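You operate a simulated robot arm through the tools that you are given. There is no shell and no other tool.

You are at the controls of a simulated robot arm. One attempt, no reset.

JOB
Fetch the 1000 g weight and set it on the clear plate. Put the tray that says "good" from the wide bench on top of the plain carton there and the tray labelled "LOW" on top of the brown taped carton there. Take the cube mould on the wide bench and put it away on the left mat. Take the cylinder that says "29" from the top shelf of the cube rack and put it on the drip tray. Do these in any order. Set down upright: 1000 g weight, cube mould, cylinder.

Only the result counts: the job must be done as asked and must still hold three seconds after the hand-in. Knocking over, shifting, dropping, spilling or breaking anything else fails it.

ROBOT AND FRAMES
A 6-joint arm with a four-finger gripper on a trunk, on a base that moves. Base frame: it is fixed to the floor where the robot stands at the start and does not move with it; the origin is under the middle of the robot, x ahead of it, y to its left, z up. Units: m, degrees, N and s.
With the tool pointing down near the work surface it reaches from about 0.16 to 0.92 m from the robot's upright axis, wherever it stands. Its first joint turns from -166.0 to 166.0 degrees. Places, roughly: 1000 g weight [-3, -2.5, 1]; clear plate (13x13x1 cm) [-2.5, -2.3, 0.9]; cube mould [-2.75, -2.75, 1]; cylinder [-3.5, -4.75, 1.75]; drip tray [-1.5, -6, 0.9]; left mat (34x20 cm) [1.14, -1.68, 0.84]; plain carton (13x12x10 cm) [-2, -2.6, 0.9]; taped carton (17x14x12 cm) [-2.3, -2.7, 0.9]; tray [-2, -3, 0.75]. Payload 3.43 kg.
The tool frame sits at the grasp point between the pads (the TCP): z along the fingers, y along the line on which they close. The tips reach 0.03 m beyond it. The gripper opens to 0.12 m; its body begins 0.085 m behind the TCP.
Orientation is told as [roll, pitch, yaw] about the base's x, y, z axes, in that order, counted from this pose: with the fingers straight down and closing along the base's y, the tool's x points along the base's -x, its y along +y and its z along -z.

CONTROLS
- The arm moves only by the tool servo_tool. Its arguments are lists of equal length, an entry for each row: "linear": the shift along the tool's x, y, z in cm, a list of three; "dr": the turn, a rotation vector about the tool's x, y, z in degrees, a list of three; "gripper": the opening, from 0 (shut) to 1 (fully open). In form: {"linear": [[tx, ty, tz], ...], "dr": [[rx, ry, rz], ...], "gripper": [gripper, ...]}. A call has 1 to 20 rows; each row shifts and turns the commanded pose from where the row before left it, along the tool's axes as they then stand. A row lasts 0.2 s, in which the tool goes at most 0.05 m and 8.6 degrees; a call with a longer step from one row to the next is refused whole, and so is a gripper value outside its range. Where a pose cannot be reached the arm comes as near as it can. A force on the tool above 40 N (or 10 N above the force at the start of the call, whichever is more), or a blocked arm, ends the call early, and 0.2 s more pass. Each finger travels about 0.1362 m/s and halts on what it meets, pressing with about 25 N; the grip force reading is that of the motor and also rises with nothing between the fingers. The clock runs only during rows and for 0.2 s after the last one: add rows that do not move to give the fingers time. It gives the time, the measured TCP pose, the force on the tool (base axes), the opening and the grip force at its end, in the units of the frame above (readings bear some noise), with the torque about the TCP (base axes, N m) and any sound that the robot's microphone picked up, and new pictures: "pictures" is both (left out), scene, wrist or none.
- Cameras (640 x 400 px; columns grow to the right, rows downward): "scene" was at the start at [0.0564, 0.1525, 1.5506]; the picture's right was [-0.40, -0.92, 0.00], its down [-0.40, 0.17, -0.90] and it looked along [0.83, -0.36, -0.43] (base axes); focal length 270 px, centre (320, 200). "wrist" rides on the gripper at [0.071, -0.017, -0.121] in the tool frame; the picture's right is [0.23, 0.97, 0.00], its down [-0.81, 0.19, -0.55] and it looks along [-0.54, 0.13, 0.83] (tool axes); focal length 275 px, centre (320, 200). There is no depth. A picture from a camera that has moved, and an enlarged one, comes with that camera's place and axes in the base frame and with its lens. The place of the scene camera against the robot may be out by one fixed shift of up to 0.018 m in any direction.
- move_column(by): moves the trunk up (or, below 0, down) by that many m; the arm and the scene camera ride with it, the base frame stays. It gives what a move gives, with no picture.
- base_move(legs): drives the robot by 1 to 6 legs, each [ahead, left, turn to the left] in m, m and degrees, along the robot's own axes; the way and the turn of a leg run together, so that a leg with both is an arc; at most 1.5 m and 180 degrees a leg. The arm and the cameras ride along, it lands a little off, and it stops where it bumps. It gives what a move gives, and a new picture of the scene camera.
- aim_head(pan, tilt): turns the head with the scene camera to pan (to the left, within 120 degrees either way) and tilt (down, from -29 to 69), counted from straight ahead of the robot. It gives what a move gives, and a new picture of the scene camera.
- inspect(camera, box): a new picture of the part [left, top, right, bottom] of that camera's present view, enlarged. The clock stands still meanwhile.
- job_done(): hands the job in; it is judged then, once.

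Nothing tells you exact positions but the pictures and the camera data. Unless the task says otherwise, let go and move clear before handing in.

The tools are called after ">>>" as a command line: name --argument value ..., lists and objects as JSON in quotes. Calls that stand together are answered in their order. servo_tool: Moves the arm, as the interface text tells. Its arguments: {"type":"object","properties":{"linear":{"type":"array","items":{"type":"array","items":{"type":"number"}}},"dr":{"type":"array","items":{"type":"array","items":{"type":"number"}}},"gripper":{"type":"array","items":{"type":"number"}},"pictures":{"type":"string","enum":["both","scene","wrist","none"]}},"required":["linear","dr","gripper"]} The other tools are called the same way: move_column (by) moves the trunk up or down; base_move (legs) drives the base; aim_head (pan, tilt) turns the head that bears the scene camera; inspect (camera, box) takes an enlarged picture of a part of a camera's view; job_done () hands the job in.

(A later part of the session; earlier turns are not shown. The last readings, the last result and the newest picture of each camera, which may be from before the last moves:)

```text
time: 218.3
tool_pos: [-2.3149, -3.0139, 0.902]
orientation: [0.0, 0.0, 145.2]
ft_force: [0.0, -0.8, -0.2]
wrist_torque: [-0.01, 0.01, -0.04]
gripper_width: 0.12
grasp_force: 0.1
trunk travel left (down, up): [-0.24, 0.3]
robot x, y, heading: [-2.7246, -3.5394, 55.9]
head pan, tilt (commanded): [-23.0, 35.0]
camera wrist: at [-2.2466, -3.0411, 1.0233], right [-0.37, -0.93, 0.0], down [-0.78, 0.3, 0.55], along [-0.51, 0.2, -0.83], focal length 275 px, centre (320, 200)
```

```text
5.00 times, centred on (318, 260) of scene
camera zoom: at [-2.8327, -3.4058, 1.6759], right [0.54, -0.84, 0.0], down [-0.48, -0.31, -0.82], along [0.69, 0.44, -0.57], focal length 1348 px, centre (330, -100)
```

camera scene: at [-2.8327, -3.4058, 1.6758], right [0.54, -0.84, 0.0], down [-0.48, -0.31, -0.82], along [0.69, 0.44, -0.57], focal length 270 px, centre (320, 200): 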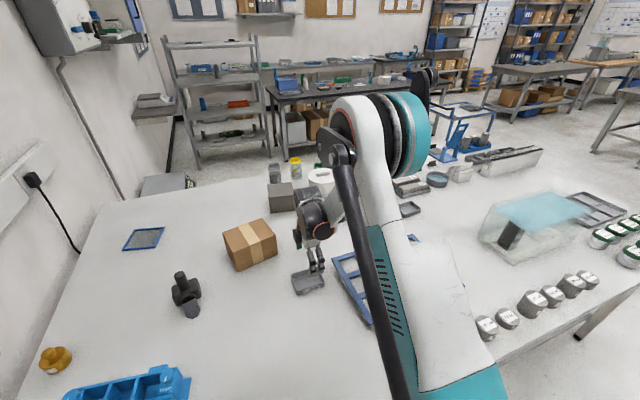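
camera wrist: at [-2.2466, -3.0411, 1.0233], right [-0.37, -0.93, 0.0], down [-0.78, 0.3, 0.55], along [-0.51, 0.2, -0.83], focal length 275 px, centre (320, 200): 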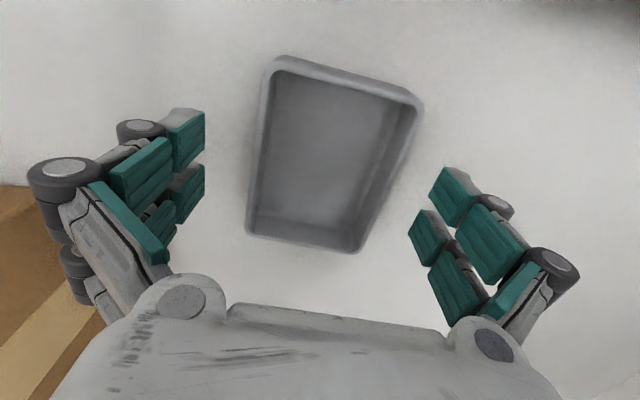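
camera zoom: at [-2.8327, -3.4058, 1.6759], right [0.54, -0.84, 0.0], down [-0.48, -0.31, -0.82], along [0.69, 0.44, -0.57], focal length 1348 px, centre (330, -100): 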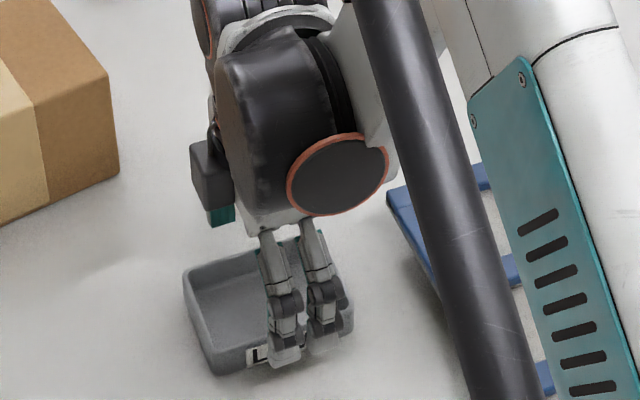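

Centred now with the fingertips just beside the tray walls. I'll lower another 0.5 cm and close on it.

>>> servo_tool --linear '[[0, 0, 0.5], [0, 0, 0], [0, 0, 0], [0, 0, 0], [0, 0, 0], [0, 0, 0]]' --dr '[[0, 0, 0], [0, 0, 0], [0, 0, 0], [0, 0, 0], [0, 0, 0], [0, 0, 0]]' --gripper '[1, 0.75, 0.55, 0.45, 0.45, 0.45]' --pictures "wrist"

>>> inspect --camera "scene" --box '[270, 220, 366, 300]'

```text
time: 219.7
tool_pos: [-2.3142, -3.0139, 0.8996]
orientation: [0.0, -0.1, 145.1]
ft_force: [0.0, -0.6, 1.7]
wrist_torque: [-0.12, 0.04, 0.0]
gripper_width: 0.0798
grasp_force: 25.4
trunk travel left (down, up): [-0.24, 0.3]
robot x, y, heading: [-2.72, -3.5389, 55.8]
head pan, tilt (commanded): [-23.0, 35.0]
camera wrist: at [-2.2463, -3.0408, 1.0189], right [-0.37, -0.93, 0.0], down [-0.78, 0.3, 0.55], along [-0.51, 0.2, -0.83], focal length 275 px, centre (320, 200)
```

wrist: 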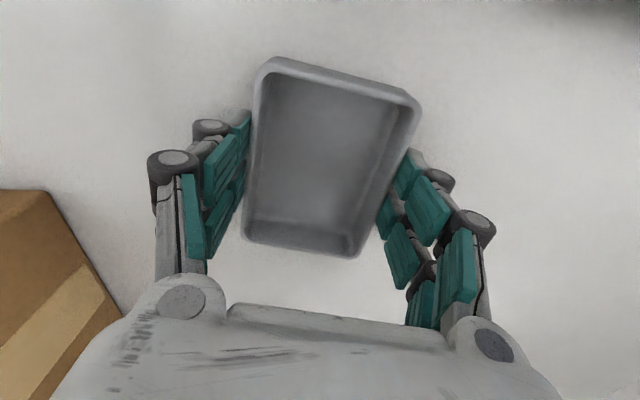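

```text
5.00 times, centred on (318, 260) of scene
camera zoom: at [-2.8329, -3.406, 1.6759], right [0.54, -0.84, 0.0], down [-0.48, -0.31, -0.82], along [0.69, 0.44, -0.57], focal length 1348 px, centre (330, -100)
```

zoom: 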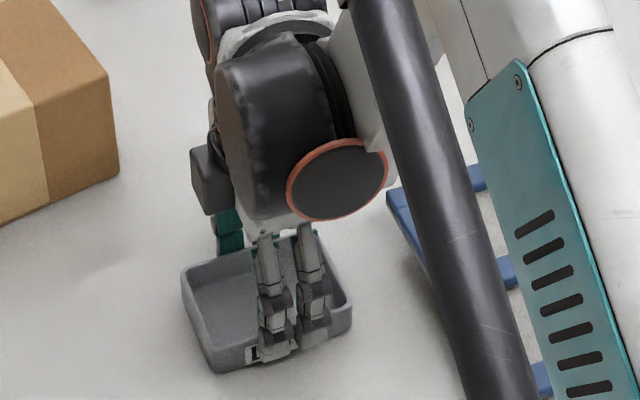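

Gripped at 8.0 cm width. I'll lift a little and check that the tray comes along level.

>>> servo_tool --linear '[[0, 0, -1], [0, 0, -2], [0, 0, -3], [0, 0, -3], [0, 0, 0]]' --dr '[[0, 0, 0], [0, 0, 0], [0, 0, 0], [0, 0, 0], [0, 0, 0]]' --gripper '[0.4, 0.4, 0.4, 0.4, 0.4]' --pictures "both"

>>> inspect --camera "scene" --box '[200, 200, 360, 300]'

```text
time: 220.9
tool_pos: [-2.3129, -3.0128, 0.9893]
orientation: [0.0, -0.1, 145.2]
ft_force: [-1.1, 0.2, -0.5]
wrist_torque: [-0.02, -0.02, -0.01]
gripper_width: 0.0797
grasp_force: 24.7
trunk travel left (down, up): [-0.24, 0.3]
robot x, y, heading: [-2.7244, -3.5362, 55.8]
head pan, tilt (commanded): [-23.0, 35.0]
camera scene: at [-2.8329, -3.4059, 1.6758], right [0.54, -0.84, 0.0], down [-0.48, -0.31, -0.82], along [0.69, 0.44, -0.57], focal length 270 px, centre (320, 200)
camera wrist: at [-2.2446, -3.0409, 1.1085], right [-0.37, -0.93, 0.0], down [-0.78, 0.3, 0.55], along [-0.51, 0.2, -0.83], focal length 275 px, centre (320, 200)
```

scene: 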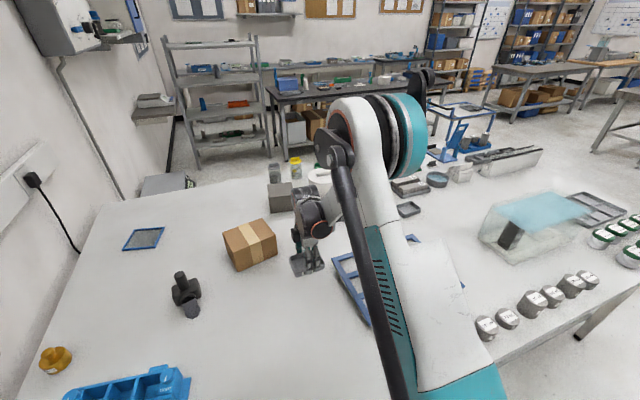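
wrist: 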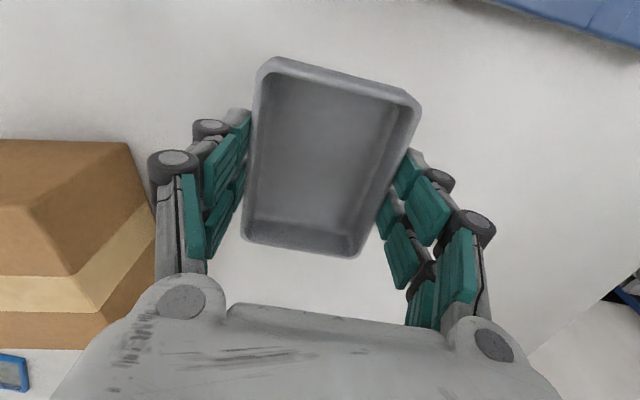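

```text
4.00 times, centred on (280, 250) of scene
camera zoom: at [-2.8329, -3.4059, 1.6758], right [0.54, -0.84, 0.0], down [-0.48, -0.31, -0.82], along [0.69, 0.44, -0.57], focal length 1078 px, centre (480, 0)
```

zoom: 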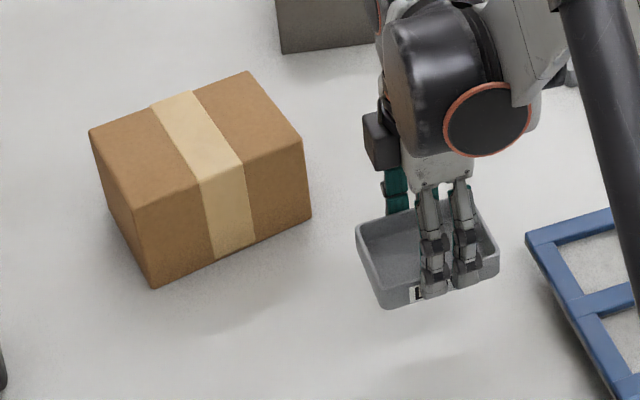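

The tray is held level. The carton's top centre triangulates to about (-2.32,-2.75), z≈0.97, so I'll raise the tray and carry it over the carton.

>>> servo_tool --linear '[[0, 0, -3.5], [0, 0, -3.5], [0, 0, -3], [-2.2, -3.04, 0], [-2.2, -3.04, 0], [-2.2, -3.04, 0], [-2.2, -3.04, 0], [-2.2, -3.04, 0]]' --dr '[[0, 0, 0], [0, 0, 0], [0, 0, 0], [0, 0, 0], [0, 0, 0], [0, 0, 0], [0, 0, 0], [0, 0, 0]]' --gripper '[0.4, 0.4, 0.4, 0.4, 0.4, 0.4, 0.4, 0.4]' --pictures "both"

>>> inspect --camera "scene" --box '[200, 180, 360, 280]'

```text
time: 222.7
tool_pos: [-2.3197, -2.8241, 1.0859]
orientation: [0.0, 0.0, 145.2]
ft_force: [-1.3, -0.3, -0.6]
wrist_torque: [-0.01, -0.01, 0.01]
gripper_width: 0.0797
grasp_force: 25.0
trunk travel left (down, up): [-0.24, 0.3]
robot x, y, heading: [-2.7193, -3.5393, 55.8]
head pan, tilt (commanded): [-23.0, 35.0]
camera scene: at [-2.8327, -3.4051, 1.6758], right [0.54, -0.84, 0.0], down [-0.48, -0.31, -0.82], along [0.69, 0.44, -0.57], focal length 270 px, centre (320, 200)
camera wrist: at [-2.2523, -2.8521, 1.2062], right [-0.37, -0.93, 0.0], down [-0.78, 0.31, 0.55], along [-0.51, 0.2, -0.83], focal length 275 px, centre (320, 200)
```

scene: 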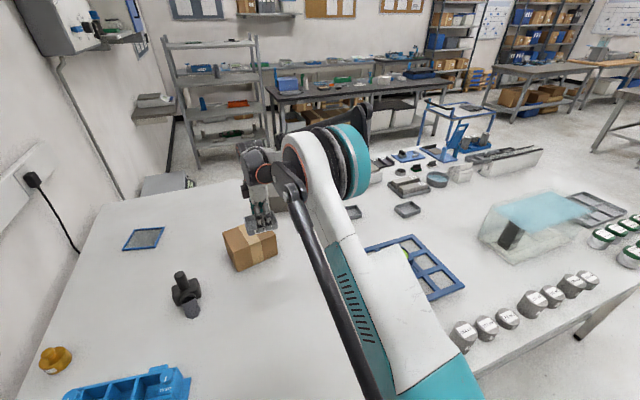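
wrist: 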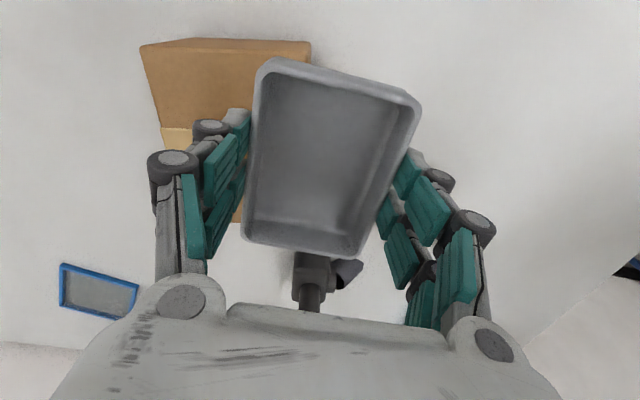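

```text
4.00 times, centred on (280, 230) of scene
camera zoom: at [-2.8327, -3.4051, 1.6758], right [0.54, -0.84, 0.0], down [-0.48, -0.31, -0.82], along [0.69, 0.44, -0.57], focal length 1078 px, centre (480, 80)
```

zoom: 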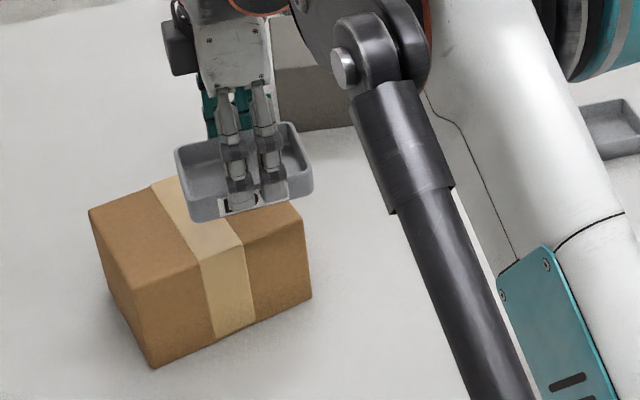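

The tray needs to go further onto the carton (away from me). I'll zoom into the wrist view for the carton's edges.

>>> inspect --camera "wrist" --box '[120, 20, 340, 240]'

```text
1.82 times, centred on (230, 130) of wrist
camera zoom: at [-2.2523, -2.8521, 1.2062], right [-0.37, -0.93, 0.0], down [-0.78, 0.31, 0.55], along [-0.51, 0.2, -0.83], focal length 500 px, centre (484, 327)
```

zoom: 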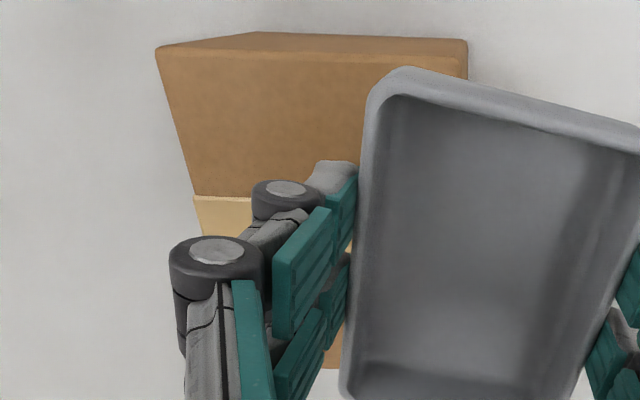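

The carton is turned about 13° and its centre is 4.7 cm / 6.1 cm further on, agreeing with my triangulation. I'll move there and lower until contact.

>>> servo_tool --linear '[[-2.3, -3.05, 0], [-2.3, -3.05, 0], [0, 0, 1.5], [0, 0, 1.5], [0, 0, 0.6], [0, 0, 0.6]]' --dr '[[0, 0, 0], [0, 0, 0], [0, 0, 0], [0, 0, 0], [0, 0, 0], [0, 0, 0]]' --gripper '[0.4, 0.4, 0.4, 0.4, 0.4, 0.4]' --pictures "both"

>>> inspect --camera "scene" --box '[200, 180, 360, 280]'

```text
time: 224.1
tool_pos: [-2.3199, -2.7512, 1.0453]
orientation: [0.0, 0.0, 145.2]
ft_force: [0.4, -0.9, -1.3]
wrist_torque: [-0.02, 0.01, 0.0]
gripper_width: 0.0799
grasp_force: 25.4
trunk travel left (down, up): [-0.24, 0.3]
robot x, y, heading: [-2.722, -3.5386, 55.7]
head pan, tilt (commanded): [-23.0, 35.0]
camera scene: at [-2.8328, -3.4058, 1.6759], right [0.54, -0.84, 0.0], down [-0.48, -0.31, -0.82], along [0.69, 0.44, -0.57], focal length 270 px, centre (320, 200)
camera wrist: at [-2.2514, -2.7777, 1.1651], right [-0.37, -0.93, 0.0], down [-0.78, 0.3, 0.55], along [-0.51, 0.2, -0.83], focal length 275 px, centre (320, 200)
```

scene: 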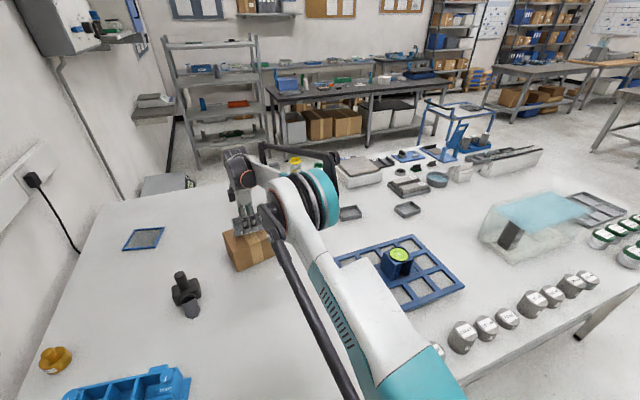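
wrist: 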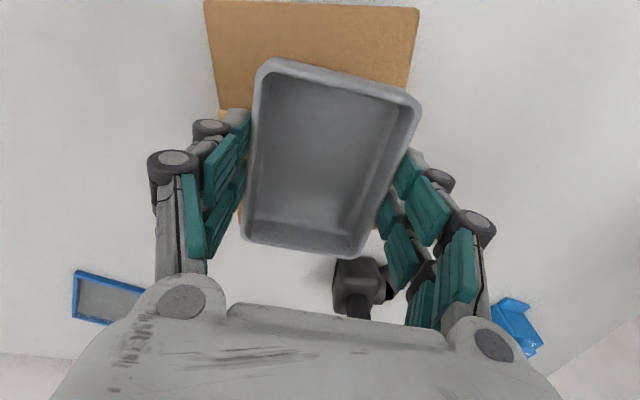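

```text
4.00 times, centred on (280, 230) of scene
camera zoom: at [-2.8328, -3.4058, 1.6759], right [0.54, -0.84, 0.0], down [-0.48, -0.31, -0.82], along [0.69, 0.44, -0.57], focal length 1078 px, centre (480, 80)
```

zoom: 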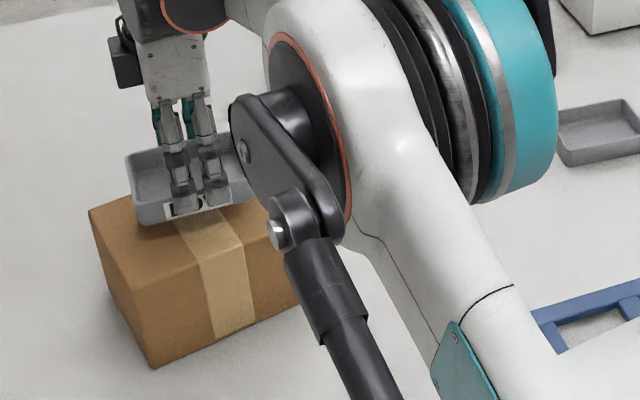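

Good. The tray is above the carton's top centre; I'll lower in small steps and watch the force.

>>> servo_tool --linear '[[0, 0, 0.5], [0, 0, 0.5], [0, 0, 0.4], [0, 0, 0.4]]' --dr '[[0, 0, 0], [0, 0, 0], [0, 0, 0], [0, 0, 0]]' --gripper '[0.4, 0.4, 0.4, 0.4]' --pictures "none"

>>> inspect --camera "scene" --box '[210, 190, 290, 250]'

```text
time: 225.1
tool_pos: [-2.321, -2.749, 1.0278]
orientation: [-0.1, -0.1, 145.2]
ft_force: [-1.1, -0.8, -1.6]
wrist_torque: [0.01, -0.02, -0.02]
gripper_width: 0.0796
grasp_force: 25.1
trunk travel left (down, up): [-0.24, 0.3]
robot x, y, heading: [-2.72, -3.5386, 56.0]
head pan, tilt (commanded): [-23.0, 35.0]
```

```text
6.67 times, centred on (250, 220) of scene
camera zoom: at [-2.8327, -3.4056, 1.6758], right [0.54, -0.84, 0.0], down [-0.48, -0.31, -0.82], along [0.69, 0.44, -0.57], focal length 1797 px, centre (787, 67)
```

zoom: 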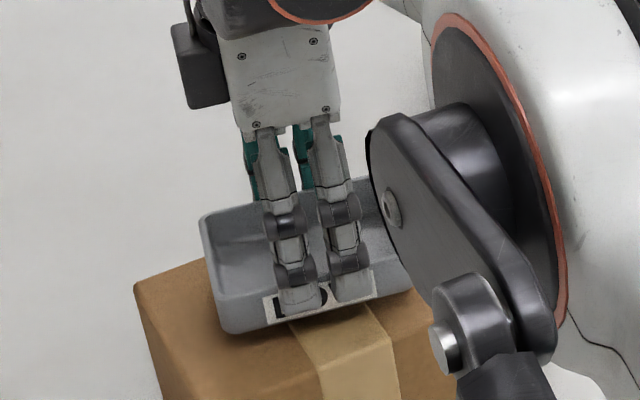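

Almost touching. A few more small steps down.

>>> servo_tool --linear '[[0, 0, 0.4], [0, 0, 0.4], [0, 0, 0]]' --dr '[[0, 0, 0], [0, 0, 0], [0, 0, 0]]' --gripper '[0.4, 0.4, 0.4]' --pictures "none"

>>> inspect --camera "scene" --box '[210, 190, 290, 250]'

```text
time: 225.9
tool_pos: [-2.3202, -2.7509, 1.0192]
orientation: [-0.1, 0.1, 145.1]
ft_force: [-0.8, -0.8, -1.3]
wrist_torque: [0.02, 0.01, 0.02]
gripper_width: 0.0798
grasp_force: 24.9
trunk travel left (down, up): [-0.24, 0.3]
robot x, y, heading: [-2.7229, -3.5403, 55.8]
head pan, tilt (commanded): [-23.0, 35.0]
```

```text
6.67 times, centred on (250, 220) of scene
camera zoom: at [-2.8328, -3.4057, 1.6759], right [0.54, -0.84, 0.0], down [-0.48, -0.31, -0.82], along [0.69, 0.44, -0.57], focal length 1797 px, centre (787, 67)
```

zoom: 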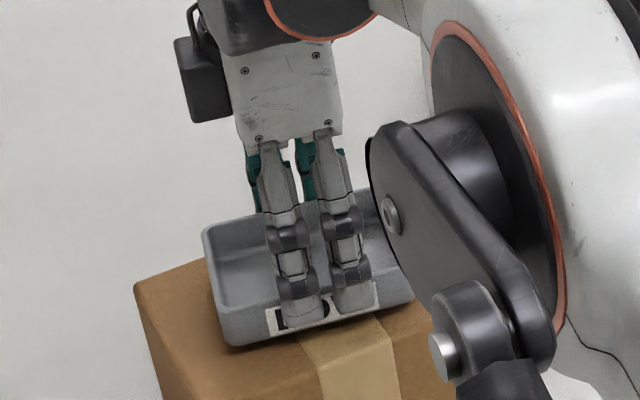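

>>> servo_tool --linear '[[0, 0, 0.4], [0, 0, 0.4], [0, 0, 0]]' --dr '[[0, 0, 0], [0, 0, 0], [0, 0, 0]]' --gripper '[0.4, 0.4, 0.4]' --pictures "none"

>>> servo_tool --linear '[[0, 0, 0.3], [0, 0, 0.3], [0, 0, 0]]' --dr '[[0, 0, 0], [0, 0, 0], [0, 0, 0]]' --gripper '[0.4, 0.4, 0.4]' --pictures "none"

>>> inspect --camera "scene" --box '[210, 190, 290, 250]'

```text
time: 226.7
tool_pos: [-2.3203, -2.7508, 1.0123]
orientation: [0.0, 0.0, 145.2]
ft_force: [0.0, -0.7, -0.5]
wrist_torque: [0.0, 0.03, 0.0]
gripper_width: 0.0795
grasp_force: 25.3
trunk travel left (down, up): [-0.24, 0.3]
robot x, y, heading: [-2.7245, -3.5396, 55.9]
head pan, tilt (commanded): [-23.0, 35.0]
```

```text
time: 227.5
tool_pos: [-2.3218, -2.7509, 1.0077]
orientation: [0.0, -0.1, 145.3]
ft_force: [2.0, 3.5, 18.6]
wrist_torque: [0.13, -0.07, 0.0]
gripper_width: 0.0801
grasp_force: 25.3
trunk travel left (down, up): [-0.24, 0.3]
robot x, y, heading: [-2.7242, -3.5412, 55.8]
head pan, tilt (commanded): [-23.0, 35.0]
```

```text
6.67 times, centred on (250, 220) of scene
camera zoom: at [-2.8335, -3.4074, 1.6761], right [0.54, -0.84, 0.0], down [-0.48, -0.31, -0.82], along [0.69, 0.44, -0.57], focal length 1797 px, centre (787, 67)
```

zoom: 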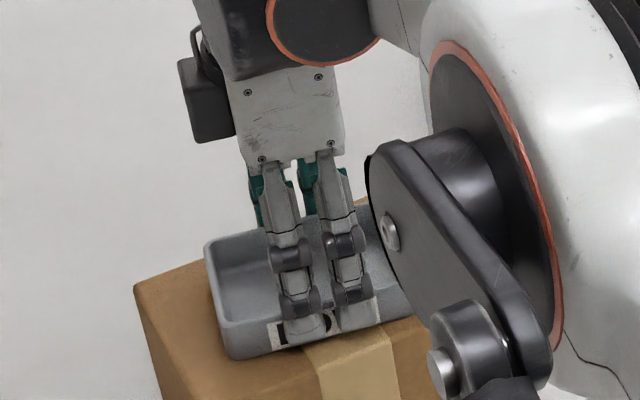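

Contact (about 19 N). I'll open the gripper and lift straight up.

>>> servo_tool --linear '[[0, 0, -0.2], [0, 0, 0], [0, 0, 0], [0, 0, 0], [0, 0, -1.5], [0, 0, -3], [0, 0, -4], [0, 0, -4], [0, 0, -4], [0, 0, -4]]' --dr '[[0, 0, 0], [0, 0, 0], [0, 0, 0], [0, 0, 0], [0, 0, 0], [0, 0, 0], [0, 0, 0], [0, 0, 0], [0, 0, 0], [0, 0, 0]]' --gripper '[0.5, 0.8, 1, 1, 1, 1, 1, 1, 1, 1]' --pictures "both"

>>> inspect --camera "scene" --box '[200, 180, 320, 280]'

```text
time: 229.7
tool_pos: [-2.3201, -2.7492, 1.2156]
orientation: [0.0, 0.1, 145.2]
ft_force: [-0.4, -0.1, 0.3]
wrist_torque: [0.03, -0.02, 0.02]
gripper_width: 0.1199
grasp_force: 0.1
trunk travel left (down, up): [-0.24, 0.3]
robot x, y, heading: [-2.7193, -3.5422, 55.6]
head pan, tilt (commanded): [-23.0, 35.0]
camera scene: at [-2.833, -3.4061, 1.6759], right [0.54, -0.84, 0.0], down [-0.48, -0.31, -0.82], along [0.69, 0.44, -0.57], focal length 270 px, centre (320, 200)
camera wrist: at [-2.2521, -2.7763, 1.3351], right [-0.37, -0.93, 0.0], down [-0.78, 0.3, 0.55], along [-0.51, 0.2, -0.83], focal length 275 px, centre (320, 200)
```

scene: 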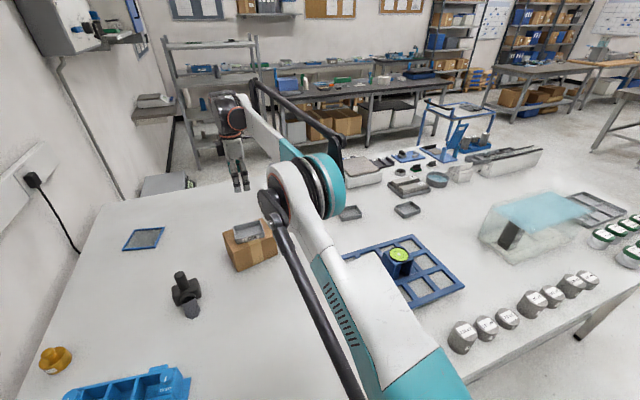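
wrist: 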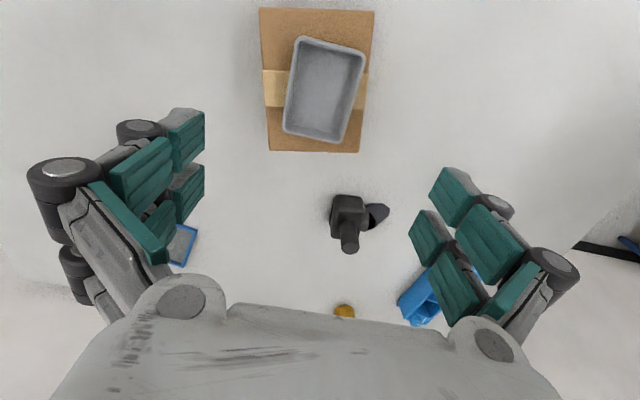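

```text
4.00 times, centred on (260, 230) of scene
camera zoom: at [-2.833, -3.4061, 1.6759], right [0.54, -0.84, 0.0], down [-0.48, -0.31, -0.82], along [0.69, 0.44, -0.57], focal length 1078 px, centre (560, 80)
```

zoom: 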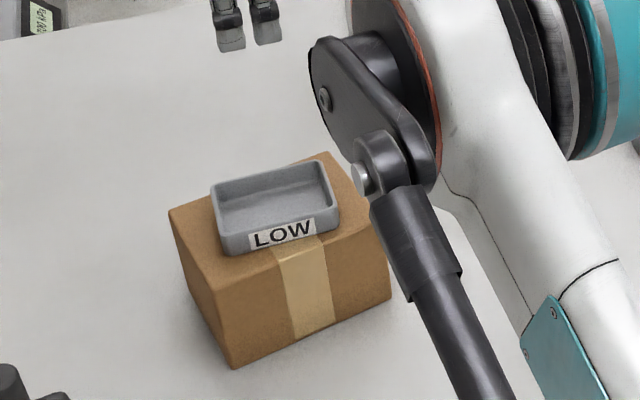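

LOW tray sits on the taped carton. Next is the brass weight near the wall at about (-2.91,-2.59); I'll raise and draw back the arm and strafe left.

>>> servo_tool --linear '[[0, 0, -4], [0, 0, -4], [0, 4, -1], [0, 4, 0], [0, 4, 0], [0, 4, 0], [0, 4, 0], [0, 4, 0]]' --dr '[[0, 0, 0], [0, 0, 0], [0, 0, 0], [0, 0, 0], [0, 0, 0], [0, 0, 0], [0, 0, 0], [0, 0, 0]]' --gripper '[1, 1, 1, 1, 1, 1, 1, 1]' --pictures "none"

>>> base_move --legs '[[0, 0.42, 0]]'

>>> inspect --camera "wrist" --box '[0, 0, 640, 400]'

```text
time: 231.5
tool_pos: [-2.4608, -2.9545, 1.301]
orientation: [0.0, 0.0, 145.2]
ft_force: [-0.5, -0.1, 0.1]
wrist_torque: [0.05, -0.07, -0.01]
gripper_width: 0.1202
grasp_force: 0.0
out of reach, approached as far as the arm can: row 2
trunk travel left (down, up): [-0.24, 0.3]
robot x, y, heading: [-2.7218, -3.541, 55.9]
head pan, tilt (commanded): [-23.0, 35.0]
```

```text
time: 234.1
tool_pos: [-2.8128, -2.7135, 1.3005]
orientation: [-0.1, 0.1, 145.0]
ft_force: [-0.3, 0.4, -0.2]
wrist_torque: [-0.02, 0.0, 0.0]
gripper_width: 0.1197
grasp_force: 0.0
trunk travel left (down, up): [-0.24, 0.3]
robot x, y, heading: [-3.0787, -3.2956, 55.9]
head pan, tilt (commanded): [-23.0, 35.0]
camera scene: at [-3.1867, -3.1643, 1.6758], right [0.54, -0.84, 0.0], down [-0.48, -0.31, -0.82], along [0.69, 0.44, -0.57], focal length 270 px, centre (320, 200)
```

scene: 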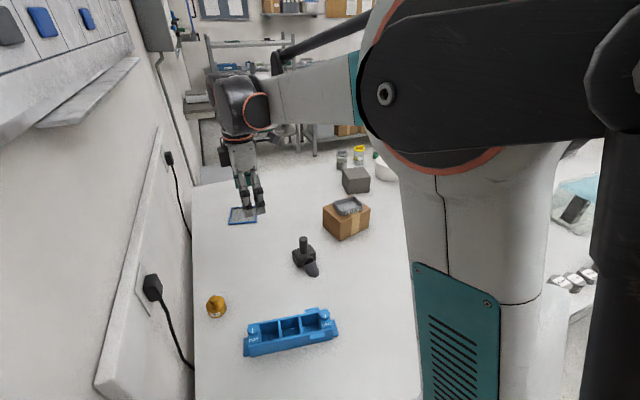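

```text
1.00 times, centred on (320, 200) of wrist (not enlarged: the box is as wide or as high as the picture)
camera zoom: at [-2.7447, -2.7401, 1.4201], right [-0.37, -0.93, 0.0], down [-0.78, 0.31, 0.55], along [-0.51, 0.2, -0.83], focal length 275 px, centre (320, 200)
```

zoom: 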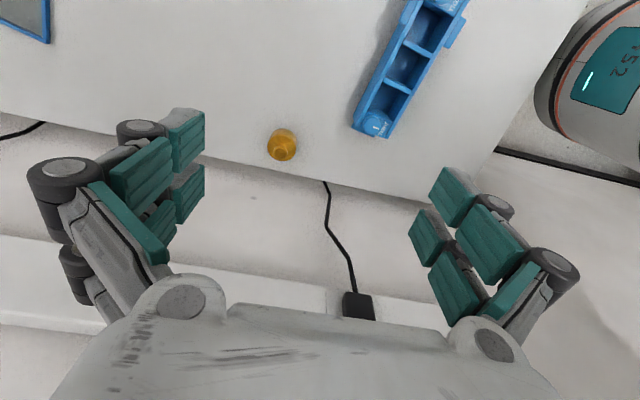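

The weight sits about 8 cm from the wall, under a socket strip. I'll approach with the tool tilted 15° so the wrist leans away from the wall, closing parallel to the wall.

>>> servo_tool --linear '[[-2.05, -0.86, 3.32], [-2.05, -0.86, 3.32], [-2.05, -0.86, 3.32], [-2.05, -0.86, 3.32], [-2.05, -0.86, 3.32], [0, 0, 0], [0, 0, 0]]' --dr '[[0, 0, 0], [0, 0, 0], [0, 0, 0], [0, 0, 0], [0, 0, 0], [0, -7.5, 0], [0, -7.5, 0]]' --gripper '[1, 1, 1, 1, 1, 1, 1]' --pictures "both"

>>> inspect --camera "scene" --box '[140, 150, 340, 350]'

```text
time: 235.7
tool_pos: [-2.8717, -2.6186, 1.1351]
orientation: [0.0, -15.1, 145.1]
ft_force: [-0.5, -0.4, -0.1]
wrist_torque: [0.0, 0.05, 0.01]
gripper_width: 0.12
grasp_force: 0.1
trunk travel left (down, up): [-0.24, 0.3]
robot x, y, heading: [-3.0744, -3.2982, 56.0]
head pan, tilt (commanded): [-23.0, 35.0]
camera scene: at [-3.1858, -3.1652, 1.6759], right [0.54, -0.84, 0.0], down [-0.48, -0.31, -0.82], along [0.69, 0.44, -0.57], focal length 270 px, centre (320, 200)
camera wrist: at [-2.7798, -2.662, 1.2319], right [-0.37, -0.93, -0.06], down [-0.63, 0.21, 0.74], along [-0.68, 0.32, -0.67], focal length 275 px, centre (320, 200)
```

scene: 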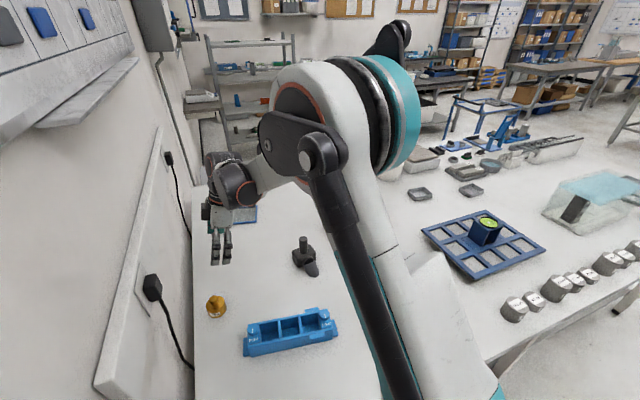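
wrist: 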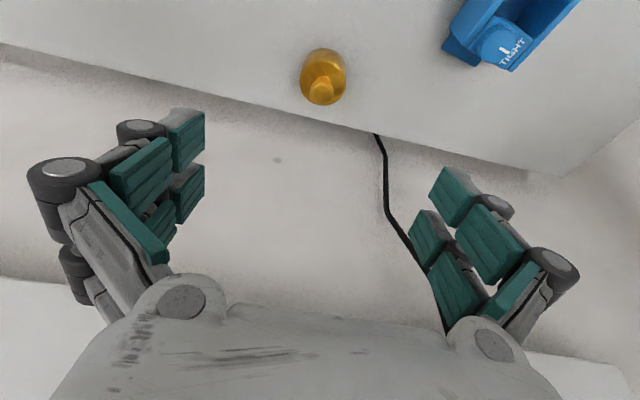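

```text
2.00 times, centred on (240, 250) of scene
camera zoom: at [-3.1858, -3.1652, 1.6759], right [0.54, -0.84, 0.0], down [-0.48, -0.31, -0.82], along [0.69, 0.44, -0.57], focal length 539 px, centre (480, 100)
```

zoom: 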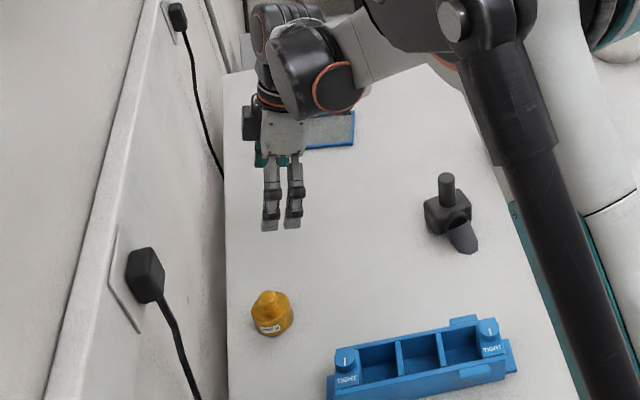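

The weight is nearly on the tool axis. I'll read its label to be sure it's the 1000 g one.

>>> inspect --camera "scene" --box '[196, 286, 236, 326]'

>>> servo_tool --linear '[[0.8, 0.2, 4], [0, 0, 4], [0, 0, 4]]' --dr '[[0, 0, 0], [0, 0, 0], [0, 0, 0]]' --gripper '[1, 1, 1]' --pictures "both"

>>> inspect --camera "scene" --box '[170, 220, 290, 320]'

```text
10.00 times, centred on (216, 306) of scene
camera zoom: at [-3.1858, -3.1652, 1.6759], right [0.54, -0.84, 0.0], down [-0.48, -0.31, -0.82], along [0.69, 0.44, -0.57], focal length 2696 px, centre (1360, -860)
```

zoom: 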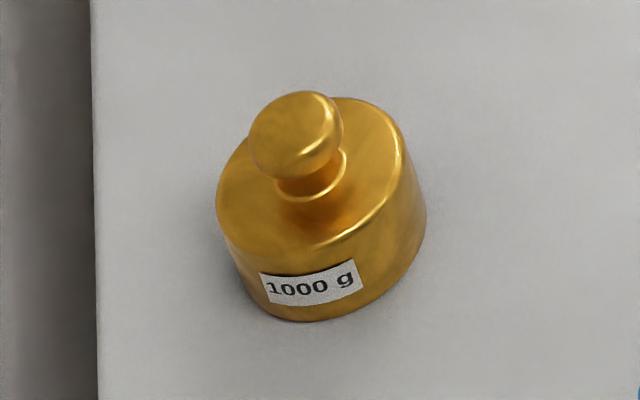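

```text
time: 236.5
tool_pos: [-2.8919, -2.6086, 1.0163]
orientation: [0.1, -15.0, 145.1]
ft_force: [-0.8, 0.4, 0.3]
wrist_torque: [0.03, 0.01, 0.0]
gripper_width: 0.1197
grasp_force: 0.1
trunk travel left (down, up): [-0.24, 0.3]
robot x, y, heading: [-3.0766, -3.3003, 55.7]
head pan, tilt (commanded): [-23.0, 35.0]
camera scene: at [-3.1862, -3.1641, 1.6758], right [0.54, -0.84, 0.0], down [-0.48, -0.31, -0.82], along [0.69, 0.44, -0.57], focal length 270 px, centre (320, 200)
camera wrist: at [-2.8007, -2.6512, 1.1139], right [-0.38, -0.93, -0.06], down [-0.64, 0.21, 0.74], along [-0.68, 0.32, -0.67], focal length 275 px, centre (320, 200)
```

scene: 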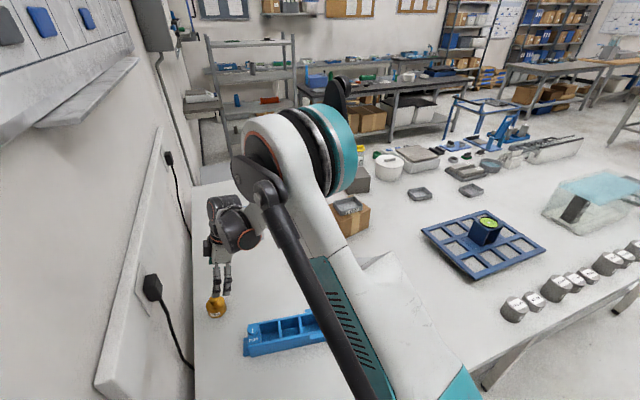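
wrist: 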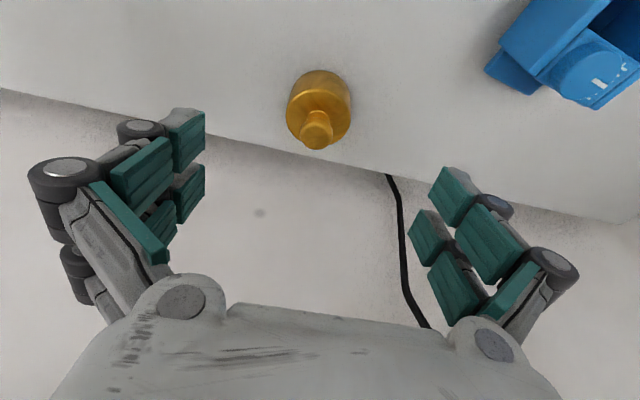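

```text
4.00 times, centred on (230, 270) of scene
camera zoom: at [-3.1862, -3.1641, 1.6758], right [0.54, -0.84, 0.0], down [-0.48, -0.31, -0.82], along [0.69, 0.44, -0.57], focal length 1078 px, centre (680, -80)
```

zoom: 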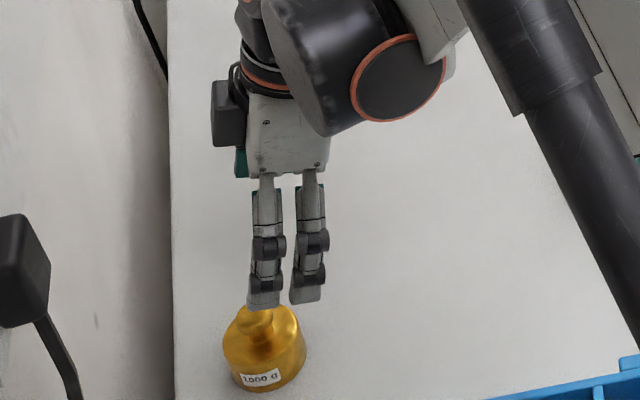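

It is the 1000 g weight. It's well centred, so I'll advance 8 cm more and check again.

>>> servo_tool --linear '[[0.4, -0.1, 3], [0, 0, 3], [0, 0, 2]]' --dr '[[0, 0, 0], [0, 0, 0], [0, 0, 0]]' --gripper '[1, 1, 1]' --pictures "wrist"

>>> inspect --camera "scene" --box '[170, 220, 290, 320]'

```text
time: 237.3
tool_pos: [-2.9054, -2.5942, 0.9376]
orientation: [0.1, -15.0, 145.1]
ft_force: [-0.2, 0.4, 0.3]
wrist_torque: [0.01, -0.02, -0.01]
gripper_width: 0.1199
grasp_force: 0.2
trunk travel left (down, up): [-0.24, 0.3]
robot x, y, heading: [-3.077, -3.2955, 55.8]
head pan, tilt (commanded): [-23.0, 35.0]
camera wrist: at [-2.8139, -2.6376, 1.0357], right [-0.38, -0.93, -0.06], down [-0.64, 0.21, 0.74], along [-0.68, 0.32, -0.67], focal length 275 px, centre (320, 200)
```

wrist: 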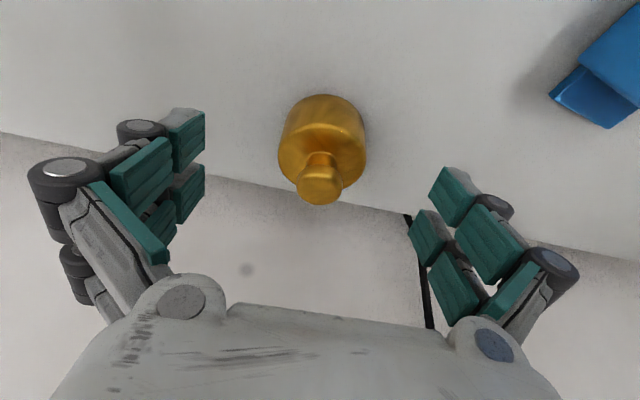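

```text
4.00 times, centred on (230, 270) of scene
camera zoom: at [-3.1862, -3.1647, 1.6759], right [0.54, -0.84, 0.0], down [-0.48, -0.31, -0.82], along [0.69, 0.44, -0.57], focal length 1078 px, centre (680, -80)
```

zoom: 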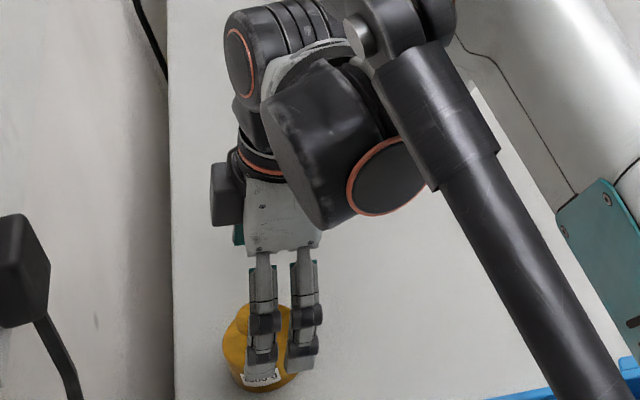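

Centred within 2 mm. I'll advance the last 4.4 cm gently and close on the weight's body.

>>> servo_tool --linear '[[-0.1, 0.1, 2], [0, 0, 1.4], [0, 0, 0.5], [0, 0, 0.5], [0, 0, 0], [0, 0, 0], [0, 0, 0], [0, 0, 0], [0, 0, 0]]' --dr '[[0, 0, 0], [0, 0, 0], [0, 0, 0], [0, 0, 0], [0, 0, 0], [0, 0, 0], [0, 0, 0], [0, 0, 0], [0, 0, 0]]' --gripper '[1, 1, 1, 1, 0.75, 0.5, 0.35, 0.35, 0.35]' --pictures "wrist"

>>> inspect --camera "scene" --box '[170, 220, 290, 320]'

```text
time: 239.3
tool_pos: [-2.9171, -2.5895, 0.896]
orientation: [0.1, -14.9, 145.1]
ft_force: [0.5, 2.2, 1.3]
wrist_torque: [0.11, -0.14, -0.01]
gripper_width: 0.0576
grasp_force: 25.1
trunk travel left (down, up): [-0.24, 0.3]
robot x, y, heading: [-3.074, -3.3007, 55.7]
head pan, tilt (commanded): [-23.0, 35.0]
camera wrist: at [-2.8253, -2.6329, 0.9932], right [-0.38, -0.93, -0.06], down [-0.64, 0.21, 0.74], along [-0.68, 0.32, -0.67], focal length 275 px, centre (320, 200)
```

wrist: 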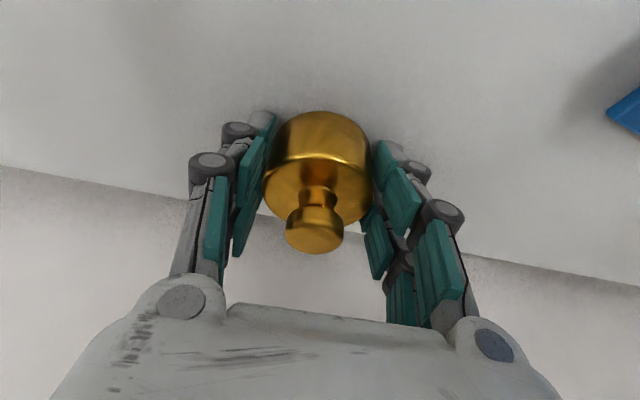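

```text
4.00 times, centred on (230, 270) of scene
camera zoom: at [-3.1861, -3.1644, 1.6758], right [0.54, -0.84, 0.0], down [-0.48, -0.31, -0.82], along [0.69, 0.44, -0.57], focal length 1078 px, centre (680, -80)
```

zoom: 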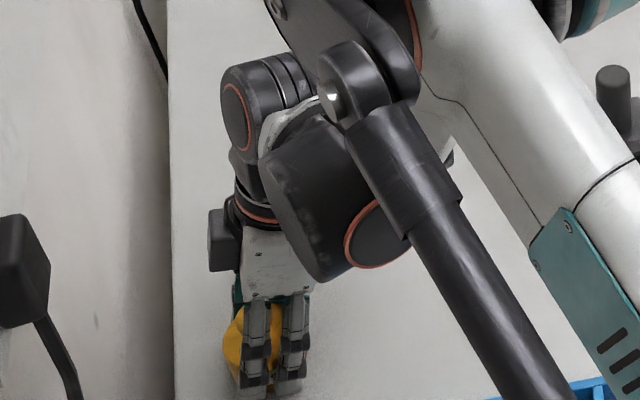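

Gripped at 5.8 cm. I'll lift it straight up a little, then back out along the tool axis.

>>> servo_tool --linear '[[-0.26, 0, -0.97], [-0.52, 0, -1.93], [0, 0, -3], [0, 0, -4], [0, 0, -4], [0, 0, -4], [0, 0, -4], [0, 0, -4]]' --dr '[[0, 0, 0], [0, 0, 0], [0, 0, 0], [0, 0, 0], [0, 0, 0], [0, 0, 0], [0, 0, 0], [0, 0, 0]]' --gripper '[0.3, 0.3, 0.3, 0.3, 0.3, 0.3, 0.3, 0.3]' --pictures "both"

```text
time: 241.1
tool_pos: [-2.8646, -2.6237, 1.15]
orientation: [0.1, -15.0, 144.9]
ft_force: [0.2, -0.9, -10.1]
wrist_torque: [-0.03, -0.02, 0.0]
gripper_width: 0.0578
grasp_force: 24.5
trunk travel left (down, up): [-0.24, 0.3]
robot x, y, heading: [-3.0761, -3.2971, 55.8]
head pan, tilt (commanded): [-23.0, 35.0]
camera scene: at [-3.1859, -3.1647, 1.6759], right [0.54, -0.84, 0.0], down [-0.48, -0.31, -0.82], along [0.69, 0.44, -0.57], focal length 270 px, centre (320, 200)
camera wrist: at [-2.7732, -2.6677, 1.2463], right [-0.38, -0.92, -0.06], down [-0.64, 0.21, 0.74], along [-0.68, 0.32, -0.67], focal length 275 px, centre (320, 200)
```

scene: 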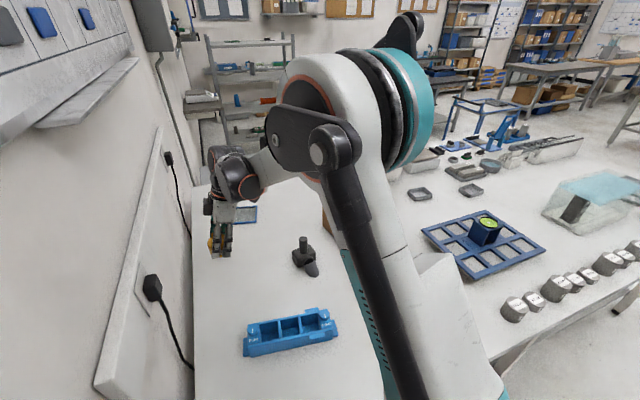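
wrist: 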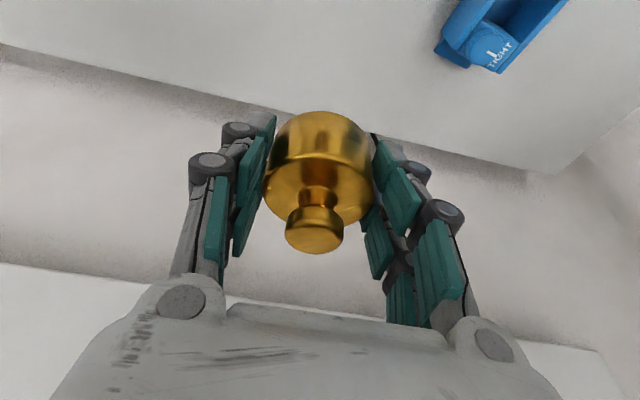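

The weight is in hand (10 N). I'll draw the arm in, then back off and strafe right along the far side to the island's left end.

>>> servo_tool --linear '[[2.03, 3.13, -2.1], [2.03, 3.13, -2.1], [2.03, 3.13, -2.1], [2.03, 3.13, -2.1], [2.03, 3.13, -2.1], [2.03, 3.13, -2.1], [2.03, 3.13, -2.1], [2.03, 3.13, -2.1]]' --dr '[[0, 0, 0], [0, 0, 0], [0, 0, 0], [0, 0, 0], [0, 0, 0], [0, 0, 0], [0, 0, 0], [0, 0, 0]]' --gripper '[0.3, 0.3, 0.3, 0.3, 0.3, 0.3, 0.3, 0.3]' --pictures "none"

>>> base_move --legs '[[-0.17, 0, 0], [0, -1.5, 0], [0, -1.25, 0]]'

```text
time: 242.9
tool_pos: [-2.8458, -2.9465, 1.2663]
orientation: [0.0, -15.0, 145.3]
ft_force: [-0.2, -0.4, -8.6]
wrist_torque: [0.01, -0.06, -0.02]
gripper_width: 0.0576
grasp_force: 25.0
trunk travel left (down, up): [-0.24, 0.3]
robot x, y, heading: [-3.0774, -3.2972, 55.8]
head pan, tilt (commanded): [-23.0, 35.0]
```

```text
time: 257.4
tool_pos: [-0.626, -4.5564, 1.266]
orientation: [-0.1, -15.0, 148.6]
ft_force: [0.5, 0.0, -9.7]
wrist_torque: [0.03, -0.01, 0.01]
gripper_width: 0.0579
grasp_force: 24.8
trunk travel left (down, up): [-0.24, 0.3]
robot x, y, heading: [-0.8334, -4.9249, 59.0]
head pan, tilt (commanded): [-23.0, 35.0]
camera scene: at [-0.9342, -4.8471, 1.6825], right [0.0, -1.0, 0.0], down [-0.51, 0.0, -0.86], along [0.86, 0.0, -0.51], focal length 270 px, centre (320, 200)
```

scene: 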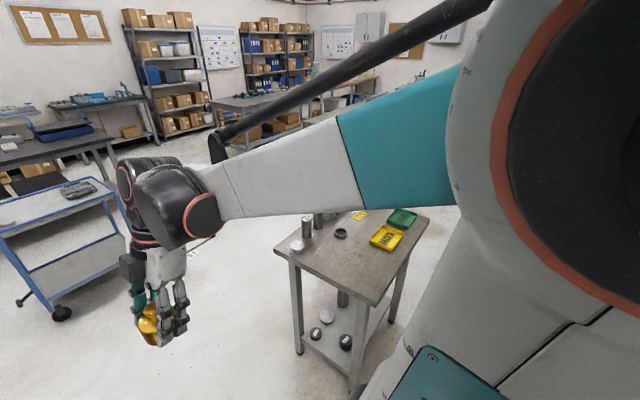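

I'm past the island's end. Next I go forward, then turn left to thread between the island's corner and the trolley.

>>> base_move --legs '[[1.5, 0, 0], [0.1, 0, 0], [0, 0, 51]]'

>>> aim_head --pan -60 --tilt 45

```text
time: 268.0
tool_pos: [-0.1308, -3.1252, 1.265]
orientation: [0.0, -15.1, -162.0]
ft_force: [1.3, -0.2, -9.7]
wrist_torque: [0.02, -0.03, -0.04]
gripper_width: 0.0578
grasp_force: 25.4
trunk travel left (down, up): [-0.24, 0.3]
robot x, y, heading: [0.0108, -3.5214, 108.4]
head pan, tilt (commanded): [-23.0, 35.0]
camera scene: at [-0.1214, -3.5458, 1.6826], right [0.76, -0.65, 0.0], down [-0.33, -0.39, -0.86], along [0.56, 0.66, -0.51], focal length 270 px, centre (320, 200)
```

scene: 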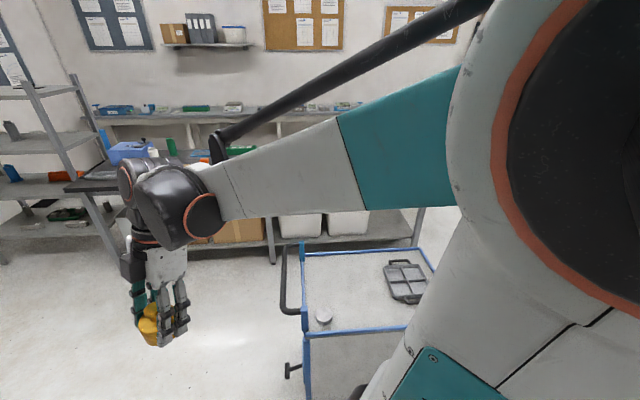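

```text
time: 269.0
tool_pos: [-0.13, -3.126, 1.2649]
orientation: [0.0, -15.1, -162.0]
ft_force: [-0.6, -0.4, -9.2]
wrist_torque: [0.05, -0.05, 0.02]
gripper_width: 0.0574
grasp_force: 25.1
trunk travel left (down, up): [-0.24, 0.3]
robot x, y, heading: [0.012, -3.5217, 108.7]
head pan, tilt (commanded): [-60.0, 45.0]
camera scene: at [-0.1194, -3.5498, 1.6769], right [0.73, -0.68, 0.0], down [-0.38, -0.41, -0.83], along [0.56, 0.6, -0.56], focal length 270 px, centre (320, 200)
```

scene: 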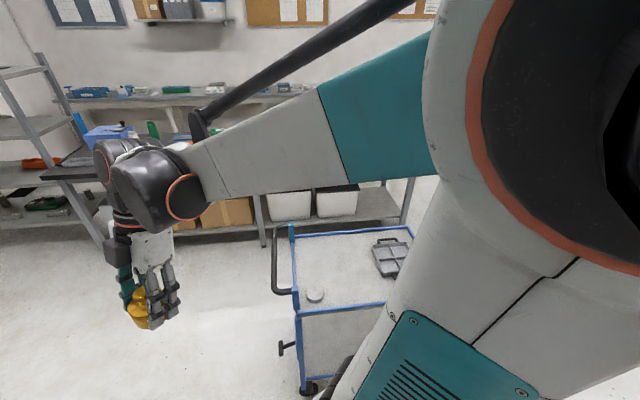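

There's about 0.15 m either side; I'll drive through the gap and then turn left to face the island's near side.

>>> base_move --legs '[[1.0, 0.02, 0], [0, 0, 126]]'

>>> base_move --legs '[[0, -1.5, 0]]'

```text
time: 279.4
tool_pos: [-0.5862, -2.8805, 1.2646]
orientation: [0.0, -15.0, -40.5]
ft_force: [0.2, -0.4, -10.2]
wrist_torque: [0.01, 0.03, 0.02]
gripper_width: 0.0576
grasp_force: 25.1
trunk travel left (down, up): [-0.24, 0.3]
robot x, y, heading: [-0.3246, -2.5525, -130.2]
head pan, tilt (commanded): [-60.0, 45.0]
camera scene: at [-0.2495, -2.6572, 1.6737], right [0.23, 0.97, 0.0], down [0.58, -0.14, -0.8], along [-0.78, 0.18, -0.59], focal length 270 px, centre (320, 200)
```

scene: 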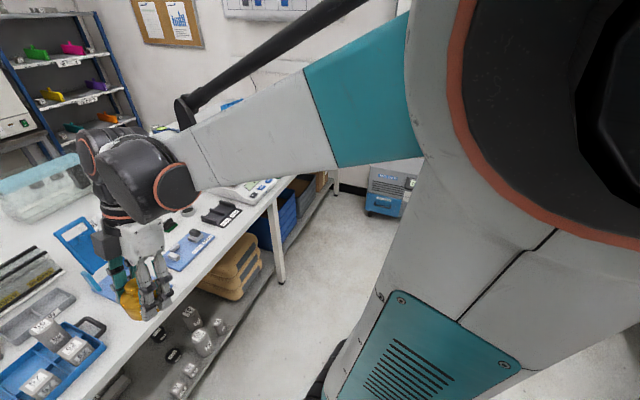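

```text
time: 286.8
tool_pos: [-1.7202, -1.8974, 1.2662]
orientation: [-0.1, -15.1, -42.5]
ft_force: [-0.3, 0.4, -9.5]
wrist_torque: [0.01, 0.05, 0.01]
gripper_width: 0.0575
grasp_force: 24.6
trunk travel left (down, up): [-0.24, 0.3]
robot x, y, heading: [-1.4438, -1.5793, -132.0]
head pan, tilt (commanded): [-60.0, 45.0]
camera scene: at [-1.3747, -1.6847, 1.6724], right [0.28, 0.96, 0.0], down [0.58, -0.17, -0.8], along [-0.77, 0.22, -0.61], focal length 270 px, centre (320, 200)
```

scene: 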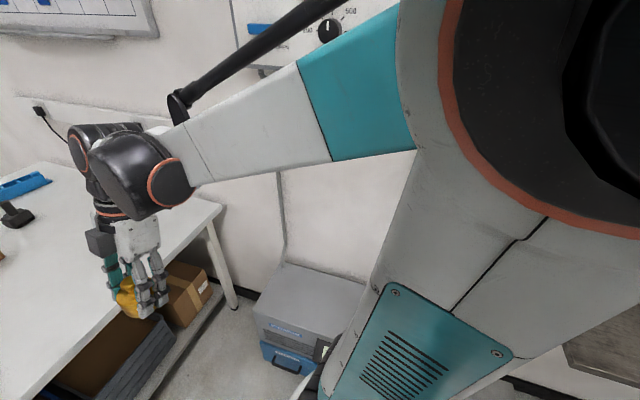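

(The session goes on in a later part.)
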